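You operate a simulated robot arm through the tools that you are given. There is no shell and no other tool.

You are at the controls of a simulated robot arm. One attempt, no reset.

TASK
The clock has stopped: fit the green battery and set it to half past ten.
Fine: the green battery is in the blue tin; the grey one comes out and goes in there; tin and cover end shut.
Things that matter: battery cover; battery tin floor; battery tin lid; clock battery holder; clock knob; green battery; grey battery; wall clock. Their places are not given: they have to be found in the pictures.

Only the result counts: the job must be done as asked and must still hold three seconds after the hand-in. Knocking over, shifting, dropping, spilling or breaking anything else fails it. A push-on lid holds only when it is set on centred and level and pressed home; a screw cap is set on level and turned clockwise until tight.

THE ROBOT
A 7-joint arm with a two-finger gripper, fixed in place. Base frame: the origin is at the foot of the arm, x ahead of it, y to its left, z up. Readings come in mm, degrees, newtons and seconds.
With the tool pointing down near the work surface it reaches from about 280 to 740 mm from the base axis. Its first joint turns from -166.0 to 166.0 degrees. Payload 1.71 kg.
Tool frame: the origin (TCP) lies between the finger pads and is the grasp point; the fingertips stand 20 mm ahead of it; z points along the fingers, y is the line along which they close. Largest opening 96 mm; the body of the gripper starts 113 mm behind the TCP.
Orientation is that of the tool frame in the base frame, as [roll, pitch, yaw] about the fixed x, y, z axes, in that order (R = Rz(yaw) Ry(pitch) Rx(roll)). With the fingers straight down and closing along the base's y, the tool's x points along the base's -x, its y along +y and its z along -z.

THE INTERFACE
- The arm moves only by the tool apply_moves. Its argument "rows" is a list of rows, each an object of numbers (a shift or turn left out is 0, a gripper value left out holds the last): "wx", "wy", "wz": the turn, a rotation vector about the base's x, y, z in units of 6 degrees (1.0 is 6 degrees); "tx", "ty", "tz": the shift along the base's x, y, z in units of 20 mm (1.0 is 20 mm); "grip": the gripper command, from -1 (fully open) to 1 (shut), values between in proportion. In form: [{"wx": .., "wy": .., "wz": .., "tx": .., "ty": .., "tz": .., "grip": ..}, ...]. A call has 1 to 20 rows; each row shifts and turns the commanded pose from where the row before left it. A call with a number of a shift or a turn outside -1 to 1 is refused whole. A row lasts 0.2 s, in which the tool goes at most 50 mm and 8.6 degrees; a call with a longer step from one row to the next is refused whole, and so is a gripper value outside its range. Where a pose cannot be reached the arm comes as near as it can. A force on the tool above 40 N (or 10 N above the force at the start of the call, whichever is more), or a blocked arm, ends the call early, and 0.2 s more pass. Each finger travels about 153 mm/s and halts on what it meets, pressing with about 32 N; the grip force reading is that of the motor and also rises with nothing between the fingers. The clock runs only during rows and for 0.2 s after the last one: add rows that do not move to give the fingers time. The reply holds the time, the measured pose of the TCP, the force on the tool along the base axes, the opening and the grip force, in the units named above and with some noise, with the torque about the TCP (base axes, N m) and any sound that the robot's microphone picked up, and new pictures: "pictures" is both (left out), scene, wrist or none.
- Cameras (640 x 400 px; columns grow to the right, rows downward): "scene" is fixed at [218.9, -500.5, 1937.6]; the picture's right is [0.42, -0.91, 0.00], its down [-0.83, -0.38, -0.40] and it looks along [0.36, 0.17, -0.92] (base axes); focal length 330 px, centre (320, 200). "wrist" rides on the gripper at [66, 14, -145] in the tool frame; the picture's right is [-0.21, 0.98, 0.00], its down [-0.88, -0.18, -0.44] and it looks along [-0.43, -0.09, 0.90] (tool axes); focal length 275 px, centre (320, 200).
- slide_trunk(by): slides the trunk up (or, below 0, down) by that many mm; the arm rides with it, the base frame stays. It gives what a move gives, with no picture.
- locate(camera, pixels): for up to 12 pixels [column, row] of the newest picture of that camera ("zoom" is the newest enlarged one), the place [x, y, z] in the base frame of the surface seen there, good to about 2 mm. No time passes.
- enlarge(camera, box): a new picture of the part [left, top, right, bottom] of that camera's present view, enlarged. No time passes.
- job_done(): hands the job in; it is judged then, once.

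Open the gripper and draw the arm clear of the work before you hand the job in, unless the task says otherwise.

The tools are called after "Call:" by a JSON object that holds its "name" and its "arguments". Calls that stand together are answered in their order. apply_moves: Moves the arm, as the interface text tells. Its arguments: {"type":"object","properties":{"rows":{"type":"array"},"pictures":{"type":"string","enum":["both","scene","wrist","none"]}},"required":["rows"]} The other tools are called the same way: slide_trunk (by) slides the trunk up or down; locate (camera, pixels) gives the place of the surface under pixels of a picture; enlarge (camera, box) takes an enlarged picture of a part of a camera's view; job_done () hands the job in.

At the start:

```text
time: 0.0
tcp_pos: [354.5, -261.1, 1509.6]
orientation: [180.0, 0.0, -180.0]
ft_force: [-0.5, 0.5, 0.0]
torque: [0.01, 0.03, 0.01]
grip_width: 95.9
grasp_force: 0.1
trunk travel left (down, up): [-325.0, 61.0]
```

scene: 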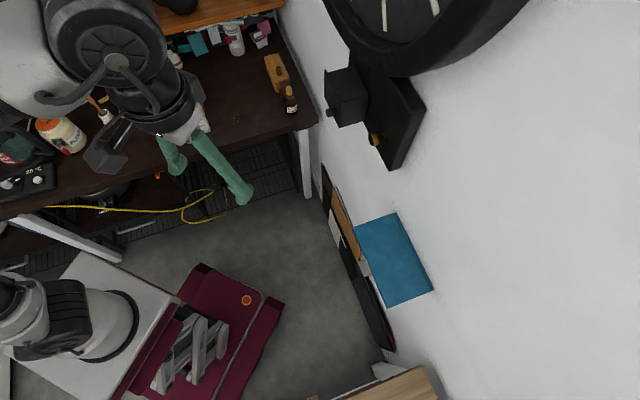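
wrist: 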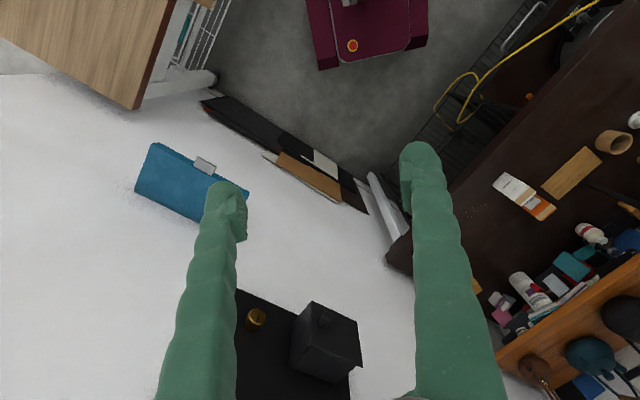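

The pictures show a wall with a dark clock (scene ~ (420,20)), a black panel with a box and a brass knob (~(375,110)), and a blue tin on the wall (~(392,258)). I'll enlarge these areas first to see them better.

Call:
{"name": "enlarge", "arguments": {"camera": "scene", "box": [280, 0, 540, 170]}}

Call:
{"name": "locate", "arguments": {"camera": "scene", "pixels": [[345, 80], [347, 100], [375, 138], [400, 110], [420, 40], [390, 10], [390, 240], [360, 235], [400, 300], [430, 290], [480, 150], [365, 270]]}}

Call:
{"name": "locate", "arguments": {"camera": "wrist", "pixels": [[255, 318], [325, 318], [325, 350], [280, 350], [265, 300], [205, 165], [150, 150], [137, 188], [247, 190], [180, 180], [100, 250], [290, 300]]}}

```text
2.35 times, centred on (410, 85) of scene
```

zoom: 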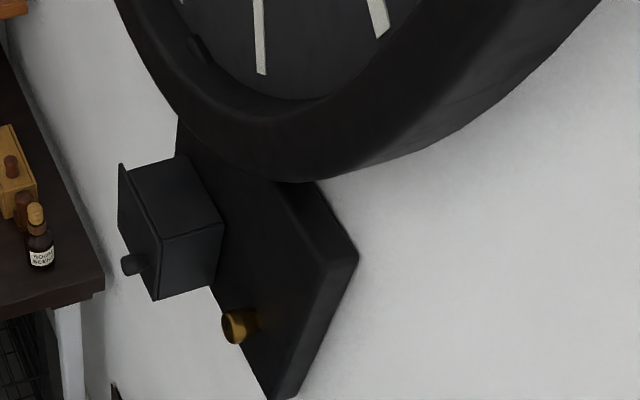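

```text
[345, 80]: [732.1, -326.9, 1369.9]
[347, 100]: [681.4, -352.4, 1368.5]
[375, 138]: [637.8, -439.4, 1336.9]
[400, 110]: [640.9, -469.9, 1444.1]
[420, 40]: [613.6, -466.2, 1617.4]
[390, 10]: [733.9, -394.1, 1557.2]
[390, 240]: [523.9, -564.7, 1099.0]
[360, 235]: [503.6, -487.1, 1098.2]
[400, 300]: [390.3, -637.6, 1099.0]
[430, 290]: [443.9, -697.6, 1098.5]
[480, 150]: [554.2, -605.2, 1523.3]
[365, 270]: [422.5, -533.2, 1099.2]
```

```text
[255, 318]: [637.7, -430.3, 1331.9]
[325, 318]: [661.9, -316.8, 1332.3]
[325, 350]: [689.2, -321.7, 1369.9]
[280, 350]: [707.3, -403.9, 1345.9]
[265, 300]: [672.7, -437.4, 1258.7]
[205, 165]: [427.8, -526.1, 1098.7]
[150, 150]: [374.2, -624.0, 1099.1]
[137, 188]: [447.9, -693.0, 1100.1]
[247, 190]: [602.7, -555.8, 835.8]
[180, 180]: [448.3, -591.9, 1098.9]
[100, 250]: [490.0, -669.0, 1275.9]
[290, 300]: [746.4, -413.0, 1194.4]
```

The blue tin's lid lies level at z≈1099 next to the wall, with a grey tab at wrist pixel (205,165). I'll enlarge the tin and the panel in the wrist view for details.

Call:
{"name": "enlarge", "arguments": {"camera": "wrist", "box": [110, 120, 270, 220]}}

Call:
{"name": "enlarge", "arguments": {"camera": "wrist", "box": [220, 280, 412, 400]}}

Call:
{"name": "enlarge", "arguments": {"camera": "scene", "box": [310, 170, 470, 330]}}

```text
4.00 times, centred on (190, 170) of wrist
```

zoom: 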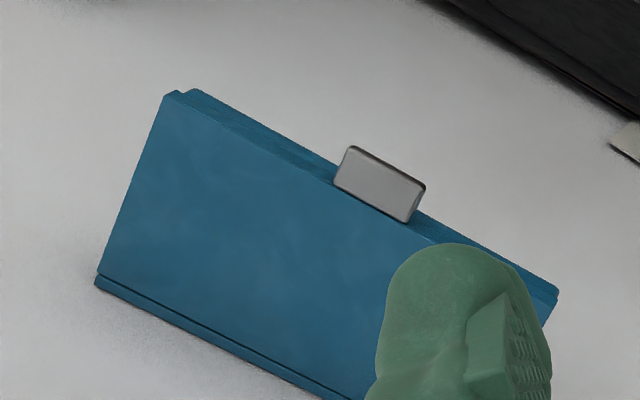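

```text
3.33 times, centred on (316, 340) of wrist
```

zoom: 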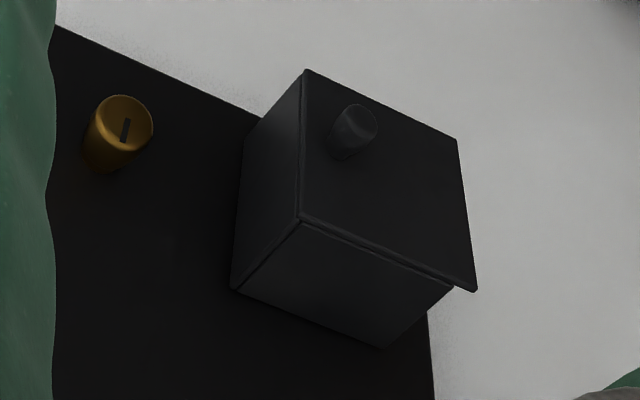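

```text
2.50 times, centred on (390, 250) of scene
```

zoom: 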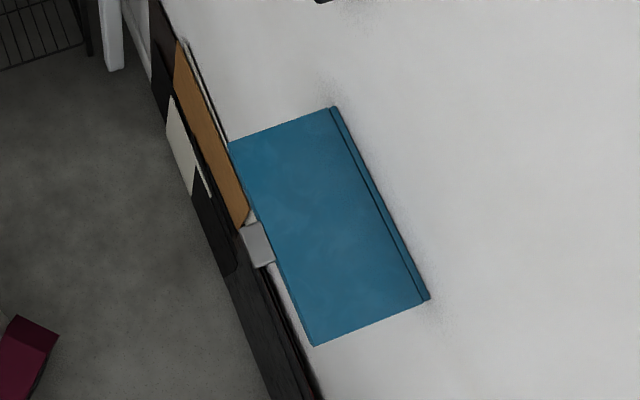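

The tin has a lid hinged along the wall with a grey front tab; the box has a front cover with a small knob. I'll locate the key corners for geometry in the scene zoom (tin).

Call:
{"name": "locate", "arguments": {"camera": "zoom", "pixels": [[232, 145], [330, 110], [334, 108], [425, 297], [415, 300], [315, 343], [245, 228], [262, 225], [273, 260], [255, 265], [330, 230], [380, 200]]}}

Call:
{"name": "enlarge", "arguments": {"camera": "wrist", "box": [230, 290, 390, 400]}}

```text
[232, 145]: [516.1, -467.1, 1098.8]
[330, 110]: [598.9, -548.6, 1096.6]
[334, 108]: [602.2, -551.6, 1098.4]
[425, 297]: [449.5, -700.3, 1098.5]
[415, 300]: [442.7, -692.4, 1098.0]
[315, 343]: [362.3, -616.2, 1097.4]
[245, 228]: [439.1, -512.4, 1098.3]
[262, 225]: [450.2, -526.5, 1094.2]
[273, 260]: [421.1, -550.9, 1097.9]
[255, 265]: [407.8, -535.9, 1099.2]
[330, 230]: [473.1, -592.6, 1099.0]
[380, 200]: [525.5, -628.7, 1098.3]
```

```text
3.64 times, centred on (310, 345) of wrist
```

zoom: 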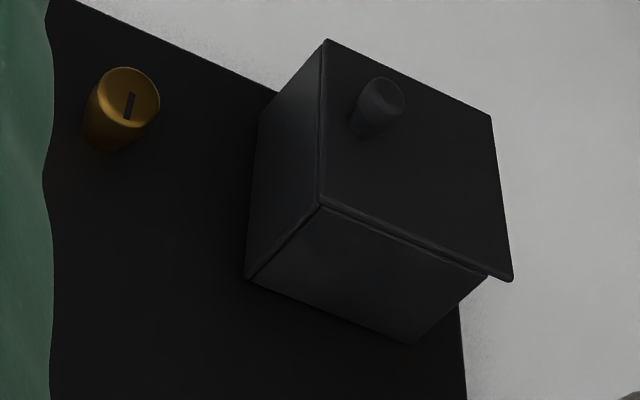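

Tin lid ≈214×120 mm with the tab at about (425,-527,1098). Now I locate the box, cover knob and brass knob points in this wrist zoom.

Call:
{"name": "locate", "arguments": {"camera": "zoom", "pixels": [[328, 45], [488, 118], [508, 275], [322, 203], [385, 98], [355, 135], [260, 110], [250, 272], [412, 338], [484, 278], [130, 90], [100, 140]]}}

Call:
{"name": "locate", "arguments": {"camera": "scene", "pixels": [[420, 105], [390, 168], [385, 70], [365, 80], [330, 110], [450, 30], [520, 10], [350, 40], [385, 5], [432, 8], [400, 30], [600, 200]]}}

```text
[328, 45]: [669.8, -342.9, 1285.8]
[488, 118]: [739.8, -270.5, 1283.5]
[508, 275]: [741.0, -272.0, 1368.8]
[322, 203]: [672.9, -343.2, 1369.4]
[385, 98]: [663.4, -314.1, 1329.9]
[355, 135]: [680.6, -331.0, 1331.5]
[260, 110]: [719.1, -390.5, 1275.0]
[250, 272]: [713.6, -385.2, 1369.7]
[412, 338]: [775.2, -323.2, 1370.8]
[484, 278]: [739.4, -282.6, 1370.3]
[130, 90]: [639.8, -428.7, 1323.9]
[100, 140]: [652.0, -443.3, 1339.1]
```

```text
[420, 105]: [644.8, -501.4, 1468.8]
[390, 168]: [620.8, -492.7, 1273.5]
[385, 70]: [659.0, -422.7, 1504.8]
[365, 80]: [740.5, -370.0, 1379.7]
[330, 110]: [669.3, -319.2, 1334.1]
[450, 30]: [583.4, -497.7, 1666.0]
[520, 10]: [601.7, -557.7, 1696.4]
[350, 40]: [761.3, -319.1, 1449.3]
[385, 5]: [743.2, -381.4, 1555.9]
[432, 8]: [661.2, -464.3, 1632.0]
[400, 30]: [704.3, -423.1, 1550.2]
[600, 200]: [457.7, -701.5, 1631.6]
```

The cover (front plane ≈716 mm from base axis along the wall normal) is hinged at its left with the knob near its right edge; the brass setting knob sits at about (640,-429,1330). Next I turn the gripper −45° in yaw and then tilt it to face the wall, so that the wrist camera looks up at the clock face.

Call:
{"name": "apply_moves", "arguments": {"rows": [{"wz": -0.9375, "tx": 0.5}, {"wz": -0.9375, "tx": 0.5}, {"wz": -0.9375, "tx": 0.5}, {"wz": -0.9375, "tx": 0.5}, {"wz": -0.9375, "tx": 0.5}, {"wz": -0.9375, "tx": 0.5}, {"wz": -0.9375, "tx": 0.5}, {"wz": -0.9375, "tx": 0.5}, {}], "pictures": "none"}}

Call:
{"name": "apply_moves", "arguments": {"rows": [{"wx": -0.7071, "wy": -0.7071}, {"wx": -0.7071, "wy": -0.7071}, {"wx": -0.7071, "wy": -0.7071}, {"wx": -0.7071, "wy": -0.7071}, {"wx": -0.7071, "wy": -0.7071}, {"wx": -0.7071, "wy": -0.7071}, {"wx": -0.7071, "wy": -0.7071}, {"wx": -0.7071, "wy": -0.7071}, {"wx": -0.7071, "wy": -0.7071}, {"wx": -0.7071, "wy": -0.7071}, {"wx": -0.7071, "wy": -0.7071}, {"wx": -0.7071, "wy": -0.7071}, {"wx": -0.7071, "wy": -0.7071}, {"wx": -0.7071, "wy": -0.7071}, {"wx": -0.7071, "wy": -0.7071}, {}], "pictures": "both"}}

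```text
time: 2.0
tcp_pos: [411.2, -261.2, 1513.8]
orientation: [-180.0, 0.9, 135.0]
ft_force: [-0.7, -1.4, 0.9]
torque: [-0.01, 0.02, -0.02]
grip_width: 95.6
grasp_force: 0.1
trunk travel left (down, up): [-325.0, 61.0]
```

```text
time: 4.4
tcp_pos: [434.9, -189.3, 1503.6]
orientation: [177.7, 65.3, 144.2]
ft_force: [-0.4, 0.4, -0.8]
torque: [0.01, 0.01, 0.01]
grip_width: 95.8
grasp_force: 0.1
trunk travel left (down, up): [-325.0, 61.0]
stopped in row 12: the arm was blocked; the commanded pose is now the measured one
```

scene: 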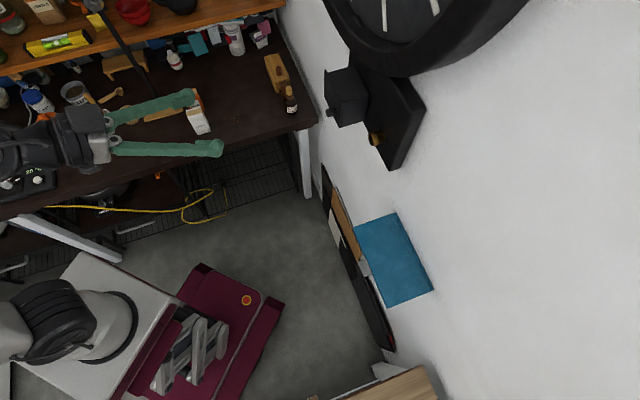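
wrist: 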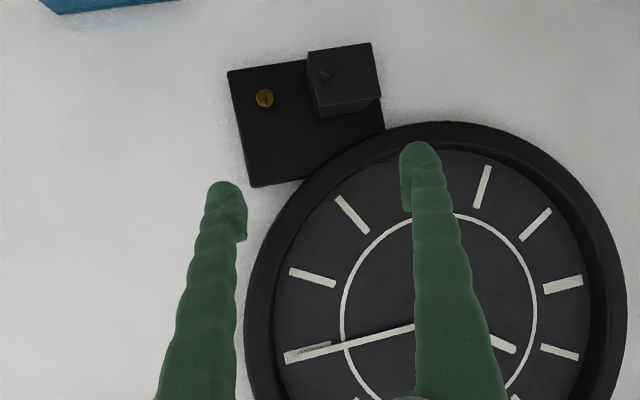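

The clock face is visible upside down in the wrist view, but a finger hides the centre and the arm hit a joint limit while tilting. I'll check the robot's own base height in the scene and get clock points.

Call:
{"name": "locate", "arguments": {"camera": "scene", "pixels": [[70, 300], [110, 320], [150, 290], [60, 330], [30, 300], [80, 270], [75, 120], [20, 150], [100, 150]]}}

Call:
{"name": "locate", "arguments": {"camera": "wrist", "pixels": [[265, 98], [326, 74], [480, 140], [265, 280], [600, 300], [480, 190], [290, 357], [350, 215], [515, 350], [410, 330], [312, 277], [563, 285]]}}

Call:
{"name": "enlarge", "arguments": {"camera": "wrist", "box": [220, 20, 420, 190]}}

```text
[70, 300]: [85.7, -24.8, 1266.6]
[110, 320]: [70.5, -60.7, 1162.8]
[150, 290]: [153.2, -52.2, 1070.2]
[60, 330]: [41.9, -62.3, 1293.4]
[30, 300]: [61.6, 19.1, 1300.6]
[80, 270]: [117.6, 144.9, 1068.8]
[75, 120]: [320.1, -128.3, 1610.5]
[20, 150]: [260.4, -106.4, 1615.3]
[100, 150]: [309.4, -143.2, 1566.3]
```

```text
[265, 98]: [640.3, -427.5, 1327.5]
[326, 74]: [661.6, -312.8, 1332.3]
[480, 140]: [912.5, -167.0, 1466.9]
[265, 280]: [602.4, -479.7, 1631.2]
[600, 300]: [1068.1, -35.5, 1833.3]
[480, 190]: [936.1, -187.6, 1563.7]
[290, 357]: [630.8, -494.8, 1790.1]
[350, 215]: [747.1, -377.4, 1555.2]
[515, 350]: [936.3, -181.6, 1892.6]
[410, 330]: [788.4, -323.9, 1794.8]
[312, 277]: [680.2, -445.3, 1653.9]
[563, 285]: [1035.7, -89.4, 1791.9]
```

```text
2.35 times, centred on (320, 105) of wrist
```

zoom: 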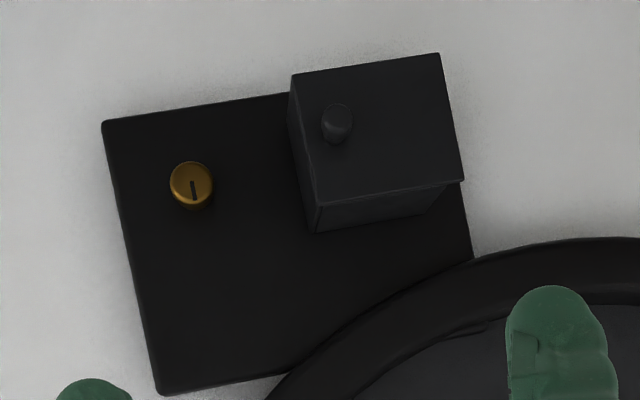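

Clock centre is near u≈382, z≈1791 with the hands at roughly 10:15 (minute hand towards 3, hour hand just past 10). The tilt hit a wrist limit because the shoulder is high, so I plan to lower the trunk; first I check what lies under the arm.

Call:
{"name": "locate", "arguments": {"camera": "scene", "pixels": [[220, 180], [280, 110], [60, 205], [200, 100], [30, 60], [200, 20], [40, 175], [245, 300], [60, 135], [20, 225]]}}

```text
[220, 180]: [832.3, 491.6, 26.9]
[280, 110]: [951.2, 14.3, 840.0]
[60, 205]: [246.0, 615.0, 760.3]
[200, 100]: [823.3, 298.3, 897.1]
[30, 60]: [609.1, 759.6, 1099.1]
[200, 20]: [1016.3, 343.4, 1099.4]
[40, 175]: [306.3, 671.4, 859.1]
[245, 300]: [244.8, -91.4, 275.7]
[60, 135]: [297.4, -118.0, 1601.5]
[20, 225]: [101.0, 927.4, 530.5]
```

The bench (z≈840) is well away at +y, so there is free space under the arm. Sliding the trunk down 250 mm.

Call:
{"name": "slide_trunk", "arguments": {"by": -250}}

```text
time: 7.0
tcp_pos: [440.2, -188.9, 1251.8]
orientation: [178.4, 65.0, 144.7]
ft_force: [0.1, 0.6, -0.5]
torque: [-0.02, 0.01, -0.01]
grip_width: 96.2
grasp_force: 0.1
trunk travel left (down, up): [-75.0, 311.0]
```

Now TCP is (440,-189,1252) pitched ~25° down. I'll raise it ~400 mm while yawing to face the wall squarely and closing the gripper partly, to look at the clock face.

Call:
{"name": "apply_moves", "arguments": {"rows": [{"tz": 1, "wz": -0.2, "grip": 1}, {"tz": 1, "wz": -0.2}, {"tz": 1, "wz": -0.2}, {"tz": 1, "wz": -0.2}, {"tz": 1, "wz": -0.2}, {"tz": 1, "wz": -0.2}, {"tz": 1, "wz": -0.2}, {"tz": 1, "wz": -0.2}, {"tz": 1}, {"tz": 1}, {"tz": 1}, {"tz": 1}, {"tz": 1}, {"tz": 1}, {"tz": 1}, {"tz": 1}, {"tz": 1}, {"tz": 1}, {"tz": 1}, {"tz": 1}], "pictures": "wrist"}}

```text
time: 11.2
tcp_pos: [442.2, -190.5, 1585.8]
orientation: [178.5, 65.1, 135.3]
ft_force: [-0.1, -0.1, -0.7]
torque: [0.0, 0.02, -0.03]
grip_width: 0.0
grasp_force: 29.6
out of reach, approached as far as the arm can: row 17, 18, 19, 20
trunk travel left (down, up): [-75.0, 311.0]
```

wrist: 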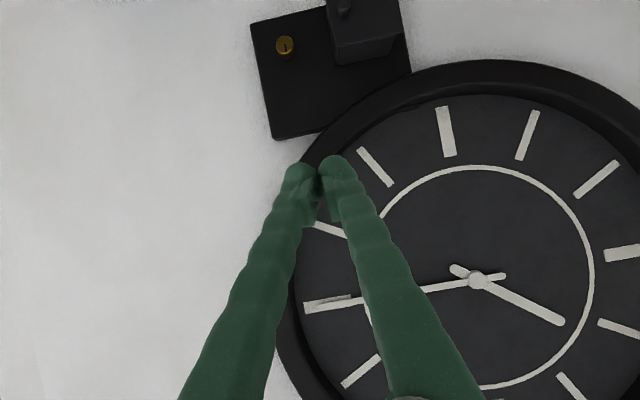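

The face is clearly visible (upside down): pivot at (478,280), minute hand towards (303,308), hour hand tip (560,322). I'll enlarge and locate the hands.

Call:
{"name": "enlarge", "arguments": {"camera": "wrist", "box": [280, 240, 400, 330]}}

Call:
{"name": "locate", "arguments": {"camera": "wrist", "pixels": [[478, 280], [445, 284], [430, 286], [345, 300], [310, 306], [558, 321], [520, 301], [447, 130], [622, 253], [502, 276], [457, 268], [283, 45]]}}

```text
4.44 times, centred on (340, 285) of wrist
```

zoom: 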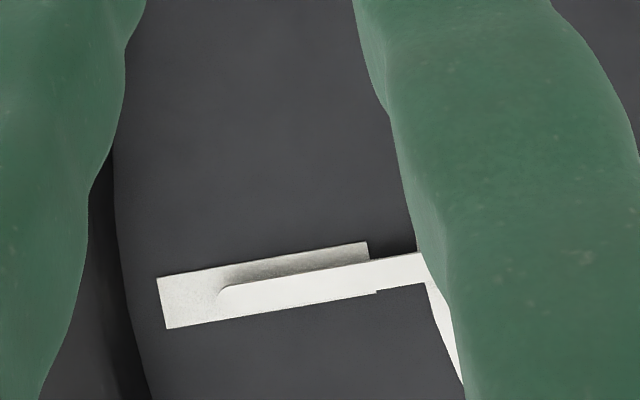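

```text
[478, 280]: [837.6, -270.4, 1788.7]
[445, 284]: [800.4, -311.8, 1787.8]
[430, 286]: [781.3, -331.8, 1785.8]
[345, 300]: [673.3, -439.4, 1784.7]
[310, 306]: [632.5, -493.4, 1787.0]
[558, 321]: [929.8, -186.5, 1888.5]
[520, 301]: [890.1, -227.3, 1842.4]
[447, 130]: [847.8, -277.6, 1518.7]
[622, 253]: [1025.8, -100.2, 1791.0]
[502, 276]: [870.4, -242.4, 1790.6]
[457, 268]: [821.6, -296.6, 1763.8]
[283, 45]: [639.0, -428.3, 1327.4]
```

Hands read 10:15 now (minute hand 90° short of 6), so +15 min is needed, later. Next I descend in front of the cover knob (u≈247, z≈1329) with the tool levelled and the gripper opening.

Call:
{"name": "apply_moves", "arguments": {"rows": [{"tx": 0.5, "ty": -0.19, "tz": -0.9, "wx": -0.2, "wy": -0.2}, {"tx": 0.5, "ty": -0.19, "tz": -0.9, "wx": -0.2, "wy": -0.2}, {"tx": 0.5, "ty": -0.19, "tz": -0.9, "wx": -0.2, "wy": -0.2}, {"tx": 0.5, "ty": -0.19, "tz": -0.9, "wx": -0.2, "wy": -0.2}, {"tx": 0.5, "ty": -0.19, "tz": -0.9, "wx": -0.2, "wy": -0.2}, {"tx": 0.5, "ty": -0.19, "tz": -0.9, "wx": -0.2, "wy": -0.2}, {"tx": 0.5, "ty": -0.19, "tz": -0.9, "wx": -0.2, "wy": -0.2}, {"tx": 0.5, "ty": -0.19, "tz": -0.9, "wx": -0.2, "wy": -0.2}, {"tx": 0.5, "ty": -0.19, "tz": -0.9, "wx": -0.2, "wy": -0.2}, {"tx": 0.5, "ty": -0.19, "tz": -0.9, "wx": -0.2, "wy": -0.2}, {"tx": 0.5, "ty": -0.19, "tz": -0.9, "wx": -0.2, "wy": -0.2}, {"tx": 0.5, "ty": -0.19, "tz": -0.9, "wx": -0.2, "wy": -0.2}, {"tx": 0.5, "ty": -0.19, "tz": -0.9, "wx": -0.2, "wy": -0.2}, {"tx": 0.5, "ty": -0.19, "tz": -0.9, "wx": -0.2, "wy": -0.2}, {"wx": -0.15, "wy": -0.15, "grip": -0.3}, {"grip": -0.3}], "pictures": "both"}}

```text
time: 14.6
tcp_pos: [581.0, -242.7, 1327.0]
orientation: [-25.0, 89.9, -68.1]
ft_force: [-0.7, -0.6, 0.0]
torque: [-0.01, -0.01, 0.01]
grip_width: 62.4
grasp_force: 0.1
trunk travel left (down, up): [-75.0, 311.0]
```

scene: 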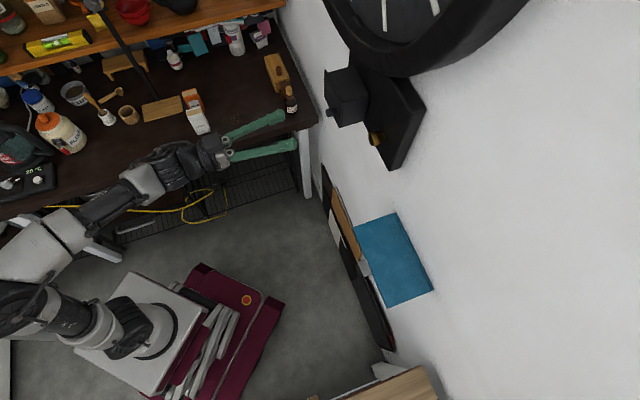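
wrist: 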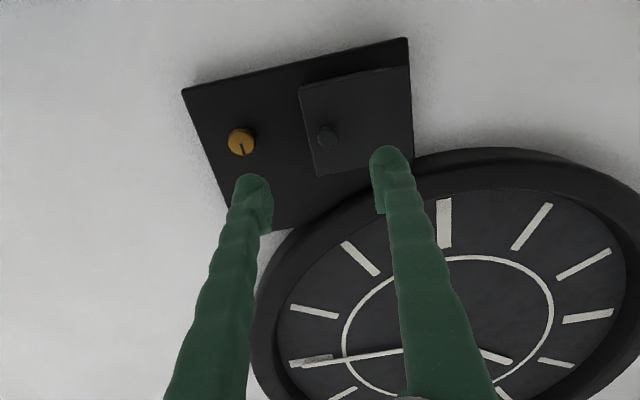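

The tool is level and faces the wall (heading −43°), TCP at d≈582,u≈239. I now roll the gripper −90° about its axis so that the fingers close vertically over/under the cover knob, which lets the door pivot in the grip.

Call:
{"name": "apply_moves", "arguments": {"rows": [{"wx": -0.7071, "wy": 0.7071, "wz": -0.02}, {"wx": -0.7071, "wy": 0.7071, "wz": -0.02}, {"wx": -0.7071, "wy": 0.7071, "wz": -0.02}, {"wx": -0.7071, "wy": 0.7071, "wz": -0.02}, {"wx": -0.7071, "wy": 0.7071, "wz": -0.02}, {"wx": -0.7071, "wy": 0.7071, "wz": -0.02}, {"wx": -0.7071, "wy": 0.7071, "wz": -0.02}, {"wx": -0.7071, "wy": 0.7071, "wz": -0.02}, {"wx": -0.7071, "wy": 0.7071, "wz": -0.02}, {"wx": -0.7071, "wy": 0.7071, "wz": -0.02}, {"wx": -0.7071, "wy": 0.7071, "wz": -0.02}, {"wx": -0.7071, "wy": 0.7071, "wz": -0.02}, {"wx": -0.7071, "wy": 0.7071, "wz": -0.02}, {"wx": -0.7071, "wy": 0.7071, "wz": -0.02}, {"wx": -0.7071, "wy": 0.7071, "wz": -0.02}, {}], "pictures": "both"}}

```text
time: 18.0
tcp_pos: [581.0, -244.7, 1329.7]
orientation: [-90.6, -0.1, -135.9]
ft_force: [1.0, -0.1, -0.4]
torque: [0.01, -0.02, 0.05]
grip_width: 62.3
grasp_force: 0.0
trunk travel left (down, up): [-75.0, 311.0]
```

scene: 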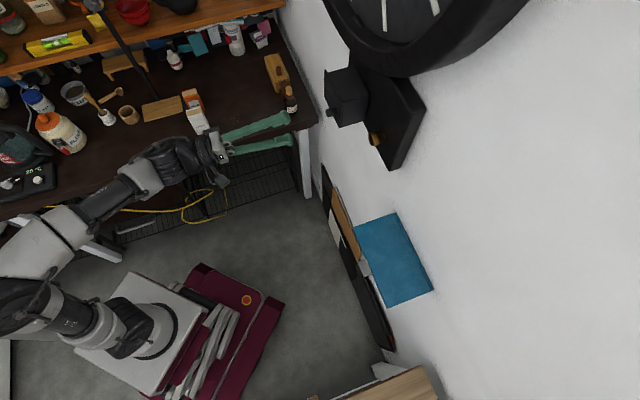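
wrist: 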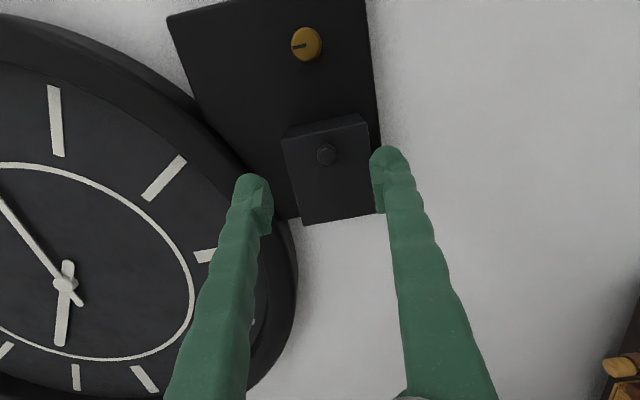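

The vertical-closing orientation works (heading −45.9°). I'll zoom at the cover around (325,155) to get precise knob and box coordinates.

Call:
{"name": "enlarge", "arguments": {"camera": "wrist", "box": [260, 0, 420, 240]}}

Call:
{"name": "locate", "arguments": {"camera": "wrist", "pixels": [[326, 154], [326, 146], [326, 162], [318, 154], [335, 154], [286, 140], [367, 120], [380, 205], [303, 222], [306, 44], [296, 44], [307, 31]]}}

```text
1.67 times, centred on (340, 120) of wrist
```

zoom: 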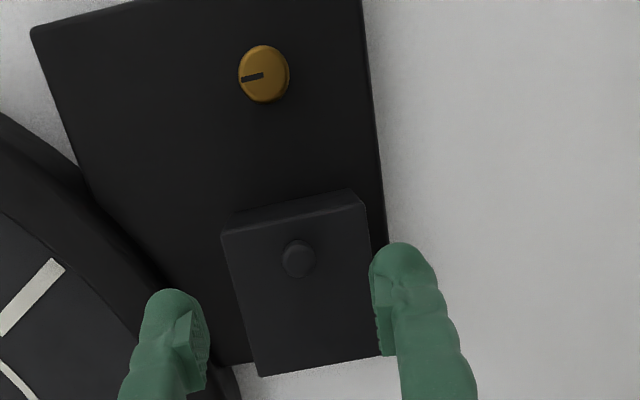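

```text
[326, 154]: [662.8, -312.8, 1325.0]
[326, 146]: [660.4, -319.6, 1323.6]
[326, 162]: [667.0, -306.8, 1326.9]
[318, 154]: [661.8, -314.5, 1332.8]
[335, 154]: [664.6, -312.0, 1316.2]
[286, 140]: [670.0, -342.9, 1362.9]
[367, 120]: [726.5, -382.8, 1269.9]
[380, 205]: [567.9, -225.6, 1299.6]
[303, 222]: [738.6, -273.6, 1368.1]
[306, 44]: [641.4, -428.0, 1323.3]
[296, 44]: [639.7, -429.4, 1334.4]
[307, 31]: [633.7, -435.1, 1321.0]
```

Cover knob tip centre is at u≈248, d≈690, z≈1325.5 (diameter ≈18). I move the open fingers to straddle it with the tips ~5 mm short of the door.

Call:
{"name": "apply_moves", "arguments": {"rows": [{"tx": 0.66, "ty": -0.55, "tz": -0.033}, {"tx": 0.66, "ty": -0.55, "tz": -0.033}, {"tx": 0.66, "ty": -0.55, "tz": -0.033}, {"tx": 0.66, "ty": -0.55, "tz": -0.033}, {"tx": 0.66, "ty": -0.55, "tz": -0.033}, {"tx": 0.66, "ty": -0.55, "tz": -0.033}, {}, {}], "pictures": "both"}}

```text
time: 19.8
tcp_pos: [660.8, -309.7, 1326.0]
orientation: [-90.6, 0.0, -135.8]
ft_force: [-0.6, 0.7, 0.0]
torque: [-0.01, 0.0, -0.01]
grip_width: 62.5
grasp_force: 0.1
trunk travel left (down, up): [-75.0, 311.0]
```

scene: 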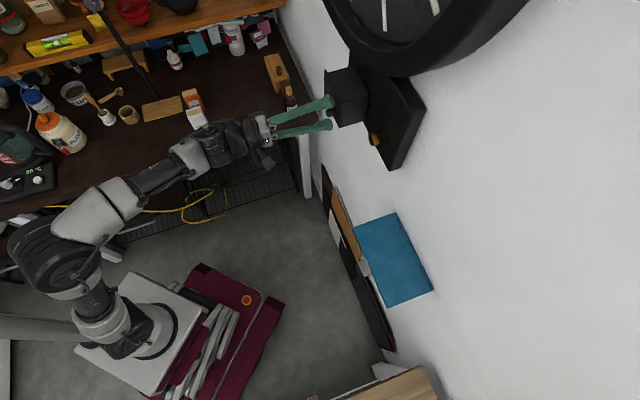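
wrist: 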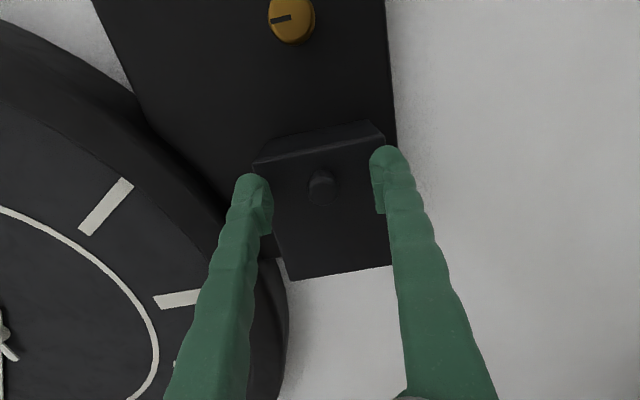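

The fingers straddle the knob at (321,188) in the wrist view; TCP d≈686. I close the gripper on the cover knob.

Call:
{"name": "apply_moves", "arguments": {"rows": [{"tx": 0.1, "ty": -0.1, "grip": -0.3}, {"grip": 1}, {"grip": 1}, {"grip": 1}, {"grip": 1}], "pictures": "wrist"}}

```text
time: 21.0
tcp_pos: [662.4, -311.4, 1325.6]
orientation: [-90.8, 0.0, -136.0]
ft_force: [-2.9, 1.0, -7.7]
torque: [0.04, 0.12, 0.09]
grip_width: 18.4
grasp_force: 34.9
trunk travel left (down, up): [-75.0, 311.0]
```

wrist: 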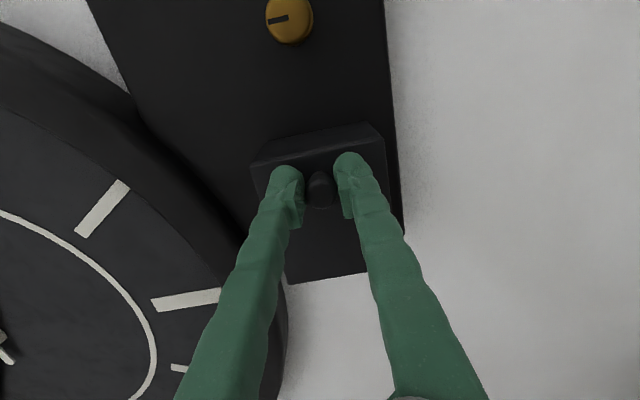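

Gripped at 18.4 mm. I pull gently about 8 mm away from the wall and see whether the cover swings or pulls off.

Call:
{"name": "apply_moves", "arguments": {"rows": [{"tx": -0.1, "ty": 0.15}, {"tx": -0.1, "ty": 0.15}, {}], "pictures": "wrist"}}

```text
time: 21.8
tcp_pos: [659.8, -306.8, 1325.8]
orientation: [-90.6, 0.0, -135.8]
ft_force: [19.1, -4.4, 6.3]
torque: [-0.05, -0.03, -0.49]
grip_width: 18.3
grasp_force: 35.1
trunk travel left (down, up): [-75.0, 311.0]
```

wrist: 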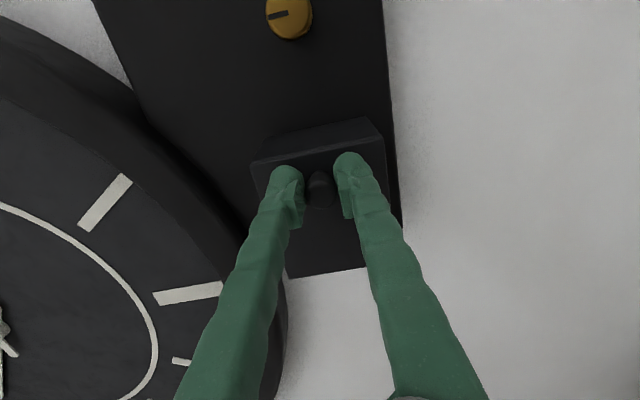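

The tool feels ~17 N pulling back after 5 mm; let me zoom in on the cover edges to see whether a gap is opening.

Call:
{"name": "enlarge", "arguments": {"camera": "wrist", "box": [230, 100, 420, 290]}}

Call:
{"name": "enlarge", "arguments": {"camera": "scene", "box": [290, 50, 430, 150]}}

```text
2.11 times, centred on (325, 195) of wrist
```

zoom: 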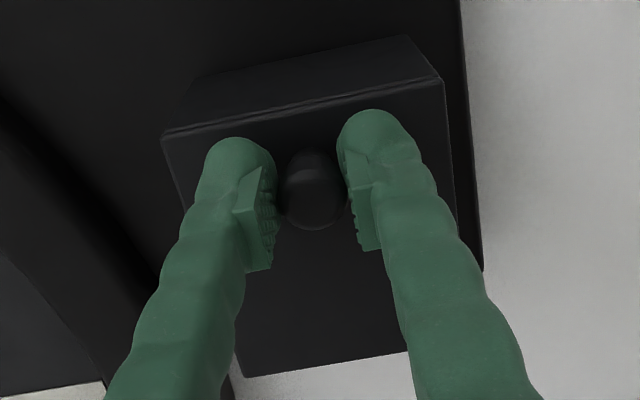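

```text
4.00 times, centred on (360, 100) of scene
```

zoom: 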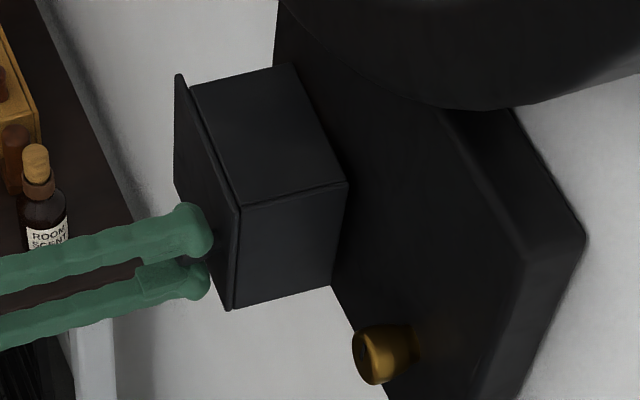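

No gap visible yet. I continue pulling in small steps along the arc and watch the force.

Call:
{"name": "apply_moves", "arguments": {"rows": [{"tx": -0.1, "ty": 0.14}, {"tx": -0.1, "ty": 0.14}, {}], "pictures": "both"}}

```text
time: 22.6
tcp_pos: [655.9, -298.7, 1325.2]
orientation: [-90.6, -0.1, -135.8]
ft_force: [23.6, -2.4, 11.1]
torque: [-0.13, -0.15, -0.07]
grip_width: 18.3
grasp_force: 35.1
trunk travel left (down, up): [-75.0, 311.0]
```

scene: 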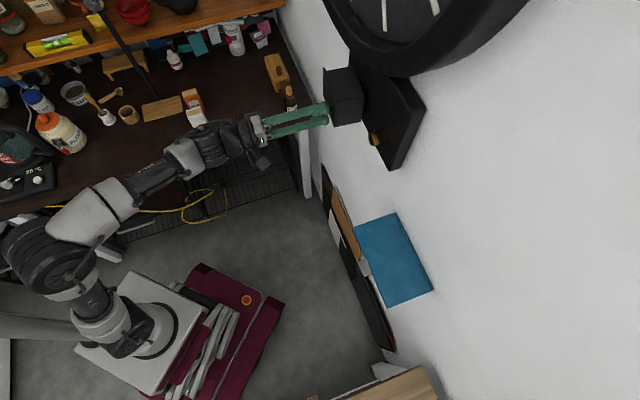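
wrist: 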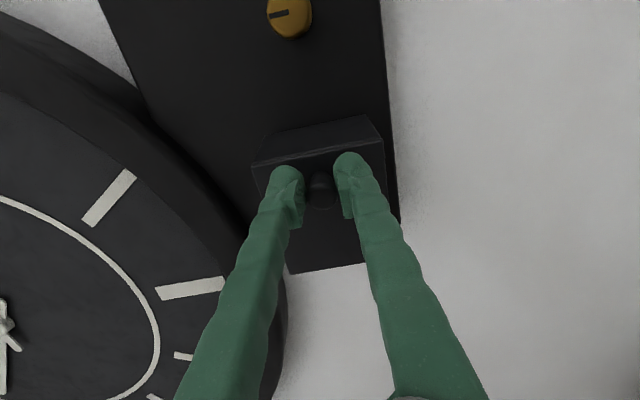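

TCP has moved 13.6 mm off the wall, holding width 18.3. Zooming in to see whether the cover moved with it.

Call:
{"name": "enlarge", "arguments": {"camera": "scene", "box": [290, 50, 430, 150]}}

Call:
{"name": "enlarge", "arguments": {"camera": "wrist", "box": [230, 100, 420, 290]}}

```text
4.00 times, centred on (360, 100) of scene
```

zoom: 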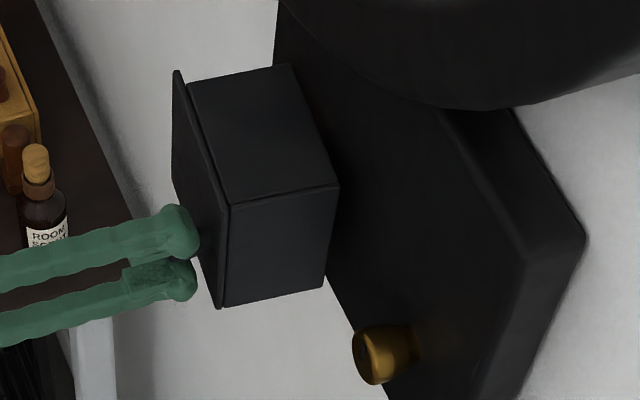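

```text
2.11 times, centred on (325, 195) of wrist
```

zoom: 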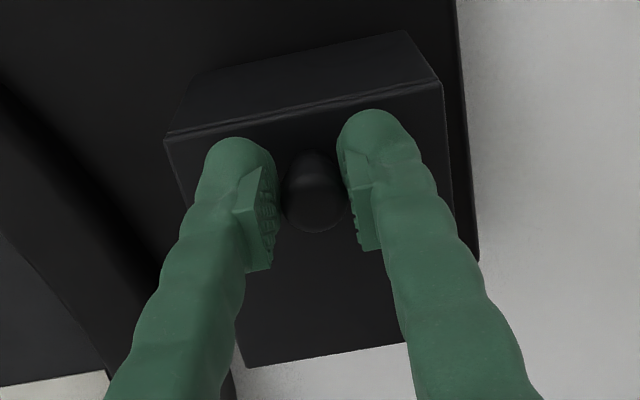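

The whole box moved: its right rear edge shifted while the left rear corner stayed, so the box itself is the hinged cover. I'll measure its present corners.

Call:
{"name": "enlarge", "arguments": {"camera": "scene", "box": [310, 55, 400, 135]}}

```text
5.00 times, centred on (355, 95) of scene
```

zoom: 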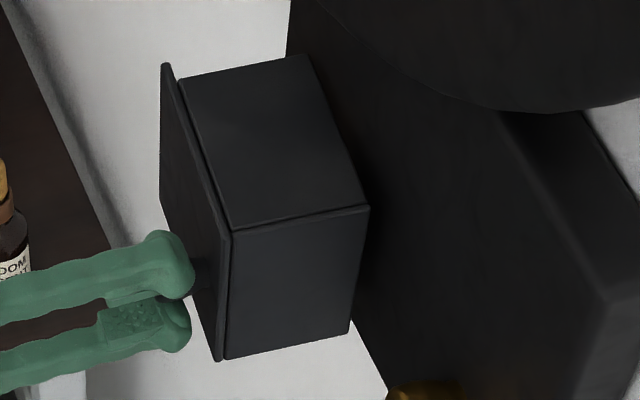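

Call:
{"name": "locate", "arguments": {"camera": "zoom", "pixels": [[364, 202], [306, 60], [185, 84], [236, 224], [228, 228], [168, 72], [345, 328], [230, 352], [218, 355], [372, 260], [290, 215], [270, 72]]}}

```text
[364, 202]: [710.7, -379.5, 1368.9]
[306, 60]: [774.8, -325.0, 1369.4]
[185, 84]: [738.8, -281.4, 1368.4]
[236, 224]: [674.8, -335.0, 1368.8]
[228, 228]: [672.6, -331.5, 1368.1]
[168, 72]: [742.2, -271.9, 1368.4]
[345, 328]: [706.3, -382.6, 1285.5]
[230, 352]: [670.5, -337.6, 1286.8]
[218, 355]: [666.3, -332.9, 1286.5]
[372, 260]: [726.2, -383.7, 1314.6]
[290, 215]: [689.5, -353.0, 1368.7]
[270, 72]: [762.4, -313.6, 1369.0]
```

Corner positions show the box has turned ~6° about its left rear edge (hinge ≈ d 780, u 320). I now swing it along the proper arc: mostly +u, using fixed tool orientation so the knob pivots between the fingers.

Call:
{"name": "apply_moves", "arguments": {"rows": [{"tx": 0.2, "ty": 0.2}, {"tx": 0.2, "ty": 0.2}, {"tx": 0.2, "ty": 0.2}, {}], "pictures": "none"}}

```text
time: 23.6
tcp_pos: [663.7, -287.7, 1325.6]
orientation: [-90.6, 0.1, -136.0]
ft_force: [-23.1, -0.7, -13.6]
torque: [0.15, 0.15, -0.54]
grip_width: 18.7
grasp_force: 35.3
trunk travel left (down, up): [-75.0, 311.0]
```

Force flipped to radially outward, confirming the hinge model; I follow the arc with a slightly larger radius.

Call:
{"name": "apply_moves", "arguments": {"rows": [{"tx": 0.15, "ty": 0.5}, {"tx": 0.15, "ty": 0.5}, {}], "pictures": "none"}}

Call:
{"name": "apply_moves", "arguments": {"rows": [{"tx": 0.29, "ty": 0.45}, {"tx": 0.29, "ty": 0.45}, {}], "pictures": "both"}}

```text
time: 24.4
tcp_pos: [672.2, -269.8, 1325.1]
orientation: [-90.5, 0.2, -136.0]
ft_force: [-6.1, -6.9, -1.0]
torque: [0.01, -0.01, -1.08]
grip_width: 18.6
grasp_force: 35.1
trunk travel left (down, up): [-75.0, 311.0]
```

```text
time: 25.2
tcp_pos: [686.6, -247.0, 1324.4]
orientation: [-90.6, -0.2, -135.5]
ft_force: [7.5, -0.6, -0.1]
torque: [-0.09, -0.11, 0.43]
grip_width: 15.3
grasp_force: 34.9
trunk travel left (down, up): [-75.0, 311.0]
```

scene: 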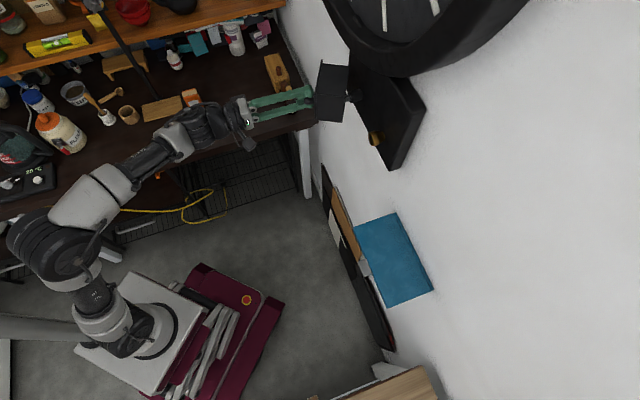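
wrist: 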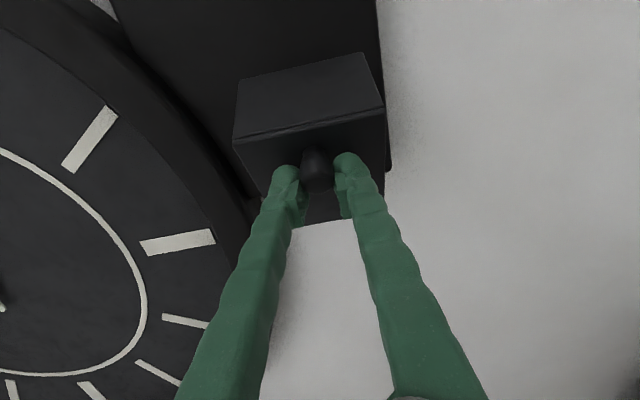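

The box has swung ~25° and the holder behind begins to show at scene (353,97); the grip is slipping (15.3 mm). I open the fingers and back away 40 mm to see if the cover stays.

Call:
{"name": "apply_moves", "arguments": {"rows": [{"grip": -0.2}, {"grip": -0.2}, {"tx": -0.7, "ty": 0.7}, {"tx": -0.7, "ty": 0.7}, {}], "pictures": "both"}}

Call:
{"name": "enlarge", "arguments": {"camera": "scene", "box": [300, 45, 400, 125]}}

```text
time: 26.4
tcp_pos: [655.5, -221.8, 1324.5]
orientation: [-90.5, -0.1, -135.8]
ft_force: [-0.1, 0.1, 0.3]
torque: [0.01, -0.02, -0.03]
grip_width: 57.7
grasp_force: 0.0
trunk travel left (down, up): [-75.0, 311.0]
```

scene: 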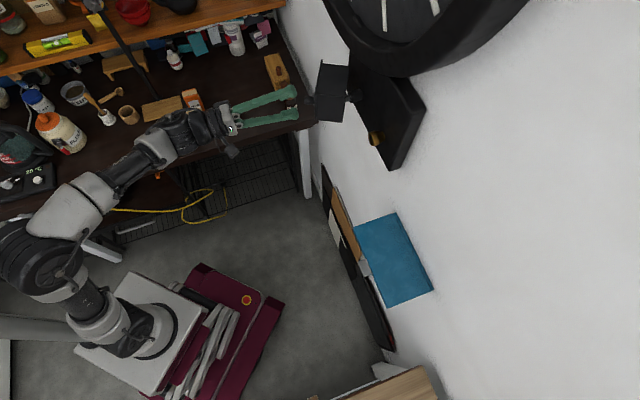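
wrist: 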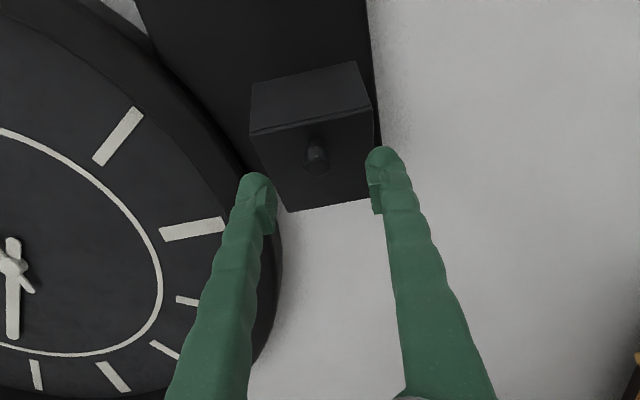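

```text
5.00 times, centred on (350, 85) of scene
```

zoom: 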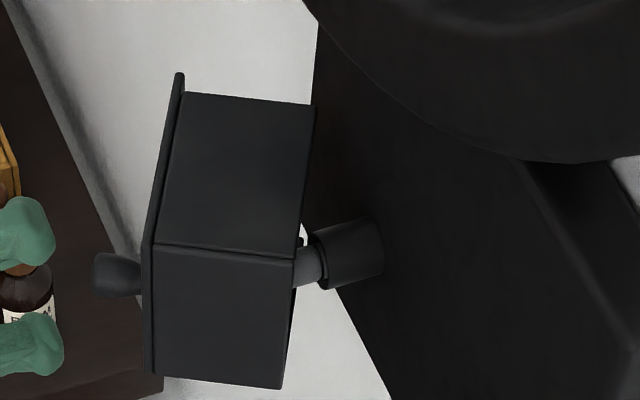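

The cover stays. A black cylindrical socket projects from the plate with the grey battery sticking out of it, horizontally. I locate cover corners and the battery.

Call:
{"name": "locate", "arguments": {"camera": "zoom", "pixels": [[312, 110], [290, 252], [186, 98], [155, 246], [178, 82], [146, 250], [315, 262], [325, 235], [350, 255], [376, 235], [375, 270], [280, 380]]}}

```text
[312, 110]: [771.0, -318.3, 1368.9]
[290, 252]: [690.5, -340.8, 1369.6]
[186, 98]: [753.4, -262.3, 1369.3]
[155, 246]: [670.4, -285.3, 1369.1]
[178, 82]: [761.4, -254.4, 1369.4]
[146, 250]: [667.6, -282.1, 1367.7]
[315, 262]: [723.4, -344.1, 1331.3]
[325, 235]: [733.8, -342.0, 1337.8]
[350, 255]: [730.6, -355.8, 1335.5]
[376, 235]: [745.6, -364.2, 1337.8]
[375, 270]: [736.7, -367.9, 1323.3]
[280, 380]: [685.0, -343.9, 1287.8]
```

Cover is open ≈29°, hinge at about d 774, u 332. I'll close the fingers, go to the right of the box and then push its right wall to the left to open it wider.

Call:
{"name": "apply_moves", "arguments": {"rows": [{"tx": -0.845, "ty": -0.845, "grip": 1}, {"tx": -0.845, "ty": -0.845}, {"tx": -0.845, "ty": -0.845}, {}, {"tx": 0.81, "ty": -0.64}, {"tx": 0.81, "ty": -0.64}, {}], "pictures": "both"}}

```text
time: 28.0
tcp_pos: [636.3, -299.6, 1324.5]
orientation: [-90.6, 0.0, -135.9]
ft_force: [0.1, -0.9, 0.6]
torque: [0.0, -0.01, -0.01]
grip_width: 0.1
grasp_force: 29.5
trunk travel left (down, up): [-75.0, 311.0]
```

scene: 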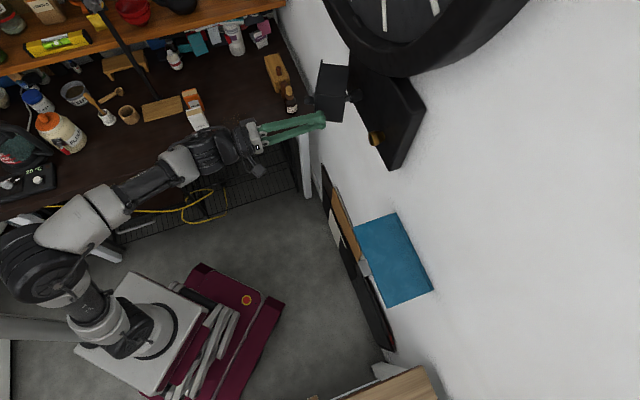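
wrist: 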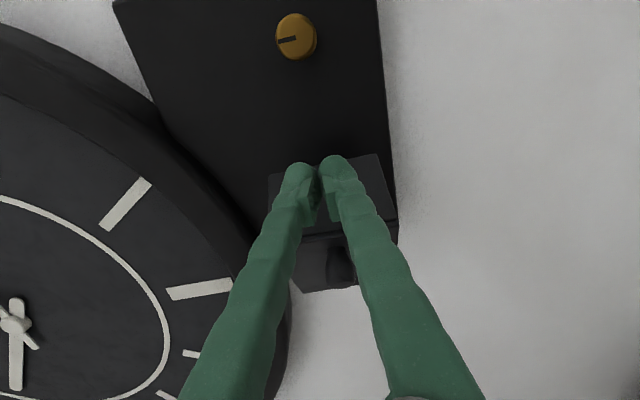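

Fingers are right of the box at d≈662, u≈238. Now pushing left along the planned arc.

Call:
{"name": "apply_moves", "arguments": {"rows": [{"tx": 0.75, "ty": 0.75}, {"tx": 0.228, "ty": 0.688}, {"tx": 0.228, "ty": 0.688}, {"tx": 0.4, "ty": 0.6}, {"tx": 0.4, "ty": 0.6}, {}], "pictures": "both"}}

```text
time: 29.4
tcp_pos: [678.1, -233.2, 1325.8]
orientation: [-90.6, 0.0, -135.9]
ft_force: [-1.8, 1.0, 1.5]
torque: [-0.02, -0.04, 0.02]
grip_width: 0.0
grasp_force: 29.8
trunk travel left (down, up): [-75.0, 311.0]
```

scene: 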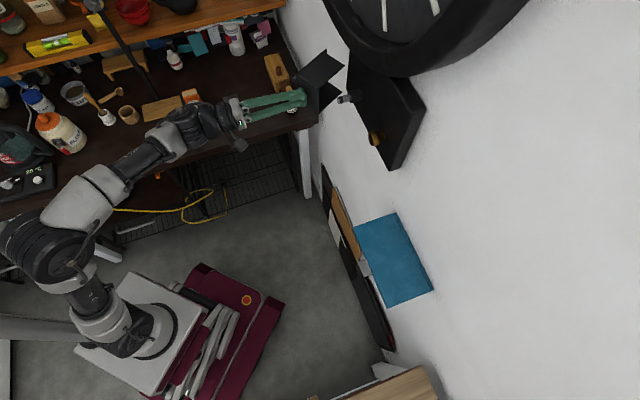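
wrist: 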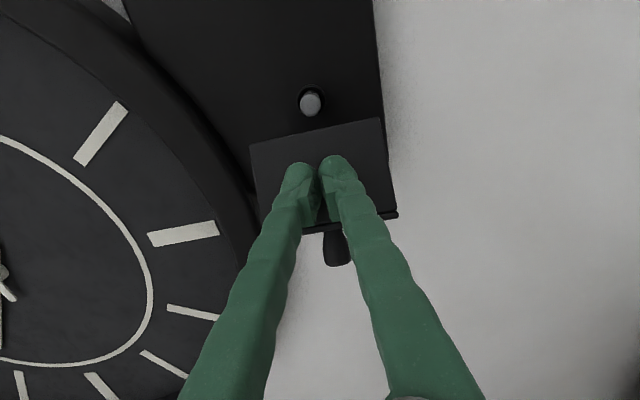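

The cover swung well past 55° and the grey battery is visible at wrist (311,102). I continue pushing to ~80°.

Call:
{"name": "apply_moves", "arguments": {"rows": [{"tx": 0.52, "ty": 0.5}, {"tx": 0.52, "ty": 0.5}, {"tx": 0.59, "ty": 0.36}, {"tx": 0.4, "ty": 0.3}, {}], "pictures": "both"}}

Call:
{"name": "enlarge", "arguments": {"camera": "scene", "box": [290, 35, 420, 165]}}

```text
time: 30.6
tcp_pos: [716.7, -199.8, 1325.1]
orientation: [-90.6, -0.1, -135.9]
ft_force: [-2.0, 1.9, 0.7]
torque: [-0.01, -0.05, 0.03]
grip_width: 6.0
grasp_force: 29.5
trunk travel left (down, up): [-75.0, 311.0]
```

scene: 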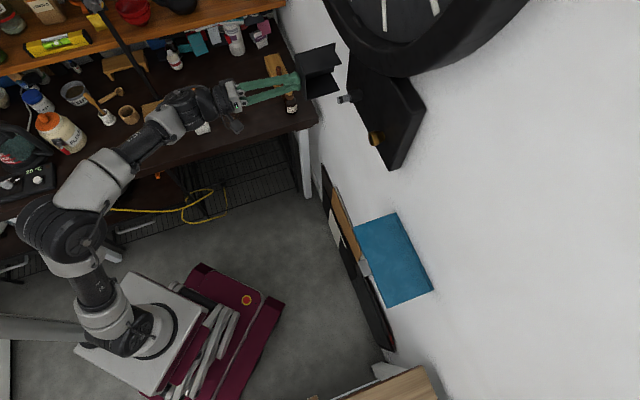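
wrist: 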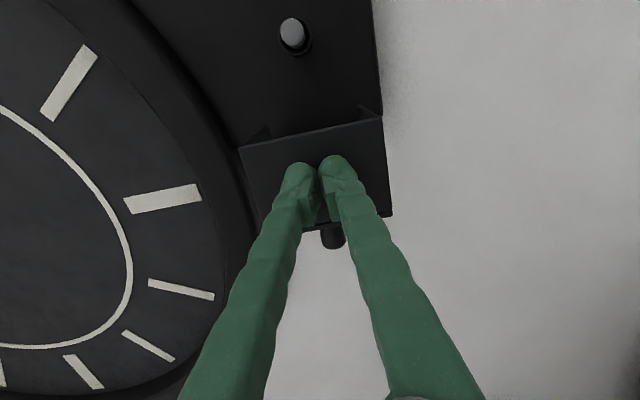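

```text
3.08 times, centred on (355, 100) of scene
```

zoom: 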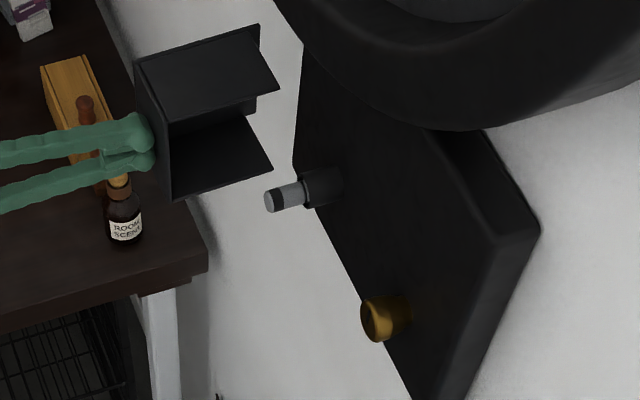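

The cover is open ~80° and the grey battery projects from the socket at zoom (285,195). I locate battery, socket and cover corner points.

Call:
{"name": "locate", "arguments": {"camera": "zoom", "pixels": [[268, 198], [276, 192], [292, 188], [304, 183], [320, 175], [335, 178], [300, 203], [174, 192], [268, 88], [270, 165], [258, 30], [138, 70]]}}

Call:
{"name": "locate", "arguments": {"camera": "wrist", "pixels": [[292, 32], [285, 32], [300, 32], [292, 24], [292, 41], [295, 50], [308, 38], [283, 45], [240, 150], [382, 122], [392, 212], [265, 218]]}}

```text
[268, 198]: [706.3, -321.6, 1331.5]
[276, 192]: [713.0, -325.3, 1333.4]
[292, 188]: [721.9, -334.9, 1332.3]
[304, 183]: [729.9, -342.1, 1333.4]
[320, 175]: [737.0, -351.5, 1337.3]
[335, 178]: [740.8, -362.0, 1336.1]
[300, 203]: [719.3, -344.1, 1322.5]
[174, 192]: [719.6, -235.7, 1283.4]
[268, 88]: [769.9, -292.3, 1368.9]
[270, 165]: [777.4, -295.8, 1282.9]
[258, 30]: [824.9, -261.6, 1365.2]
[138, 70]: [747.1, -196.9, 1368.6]
```

```text
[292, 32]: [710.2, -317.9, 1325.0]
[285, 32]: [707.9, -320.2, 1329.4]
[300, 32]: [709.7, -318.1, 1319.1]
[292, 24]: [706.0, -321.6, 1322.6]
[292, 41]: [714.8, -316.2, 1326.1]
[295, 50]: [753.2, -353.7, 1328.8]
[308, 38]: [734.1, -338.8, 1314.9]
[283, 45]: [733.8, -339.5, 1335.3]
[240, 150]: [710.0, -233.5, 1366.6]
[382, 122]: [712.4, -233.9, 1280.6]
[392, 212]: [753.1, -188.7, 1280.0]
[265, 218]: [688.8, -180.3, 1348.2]
```

Battery axis is at u≈277, z≈1325.5, sticking out from the socket front (d≈759) to d≈727. Before extracting it I must open the tin, so I back off from the cover and lower the trunk fully for the tin work.

Call:
{"name": "apply_moves", "arguments": {"rows": [{"tx": -0.7, "ty": 0.6, "grip": 1}, {"tx": -0.7, "ty": 0.7}, {"tx": -0.8, "ty": 0.5}, {"tx": -0.8, "ty": 0}, {"tx": -0.7, "ty": -0.7}, {"tx": -0.7, "ty": -0.7}, {"tx": -0.7, "ty": -0.7}, {"tx": -0.7, "ty": -0.7}, {"tx": -0.7, "ty": -0.7}, {}], "pictures": "both"}}

```text
time: 32.8
tcp_pos: [585.8, -232.9, 1324.4]
orientation: [-90.5, 0.0, -135.8]
ft_force: [0.5, -0.3, 0.1]
torque: [0.0, 0.01, 0.02]
grip_width: 0.0
grasp_force: 29.7
trunk travel left (down, up): [-75.0, 311.0]
```

scene: 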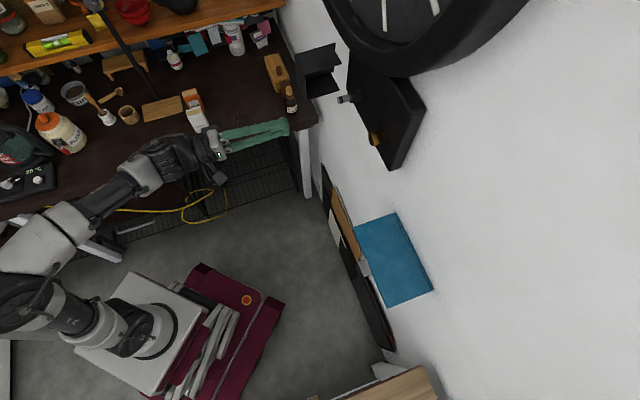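
wrist: 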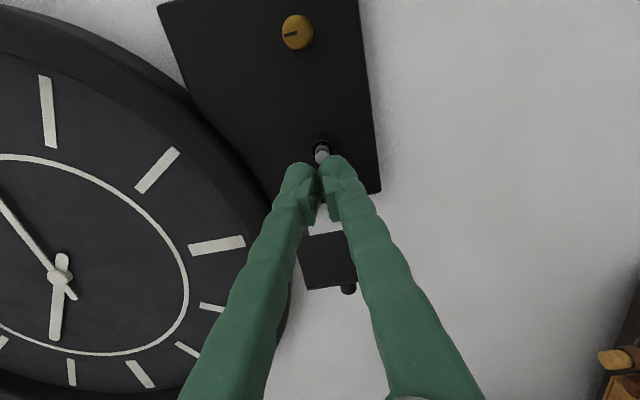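

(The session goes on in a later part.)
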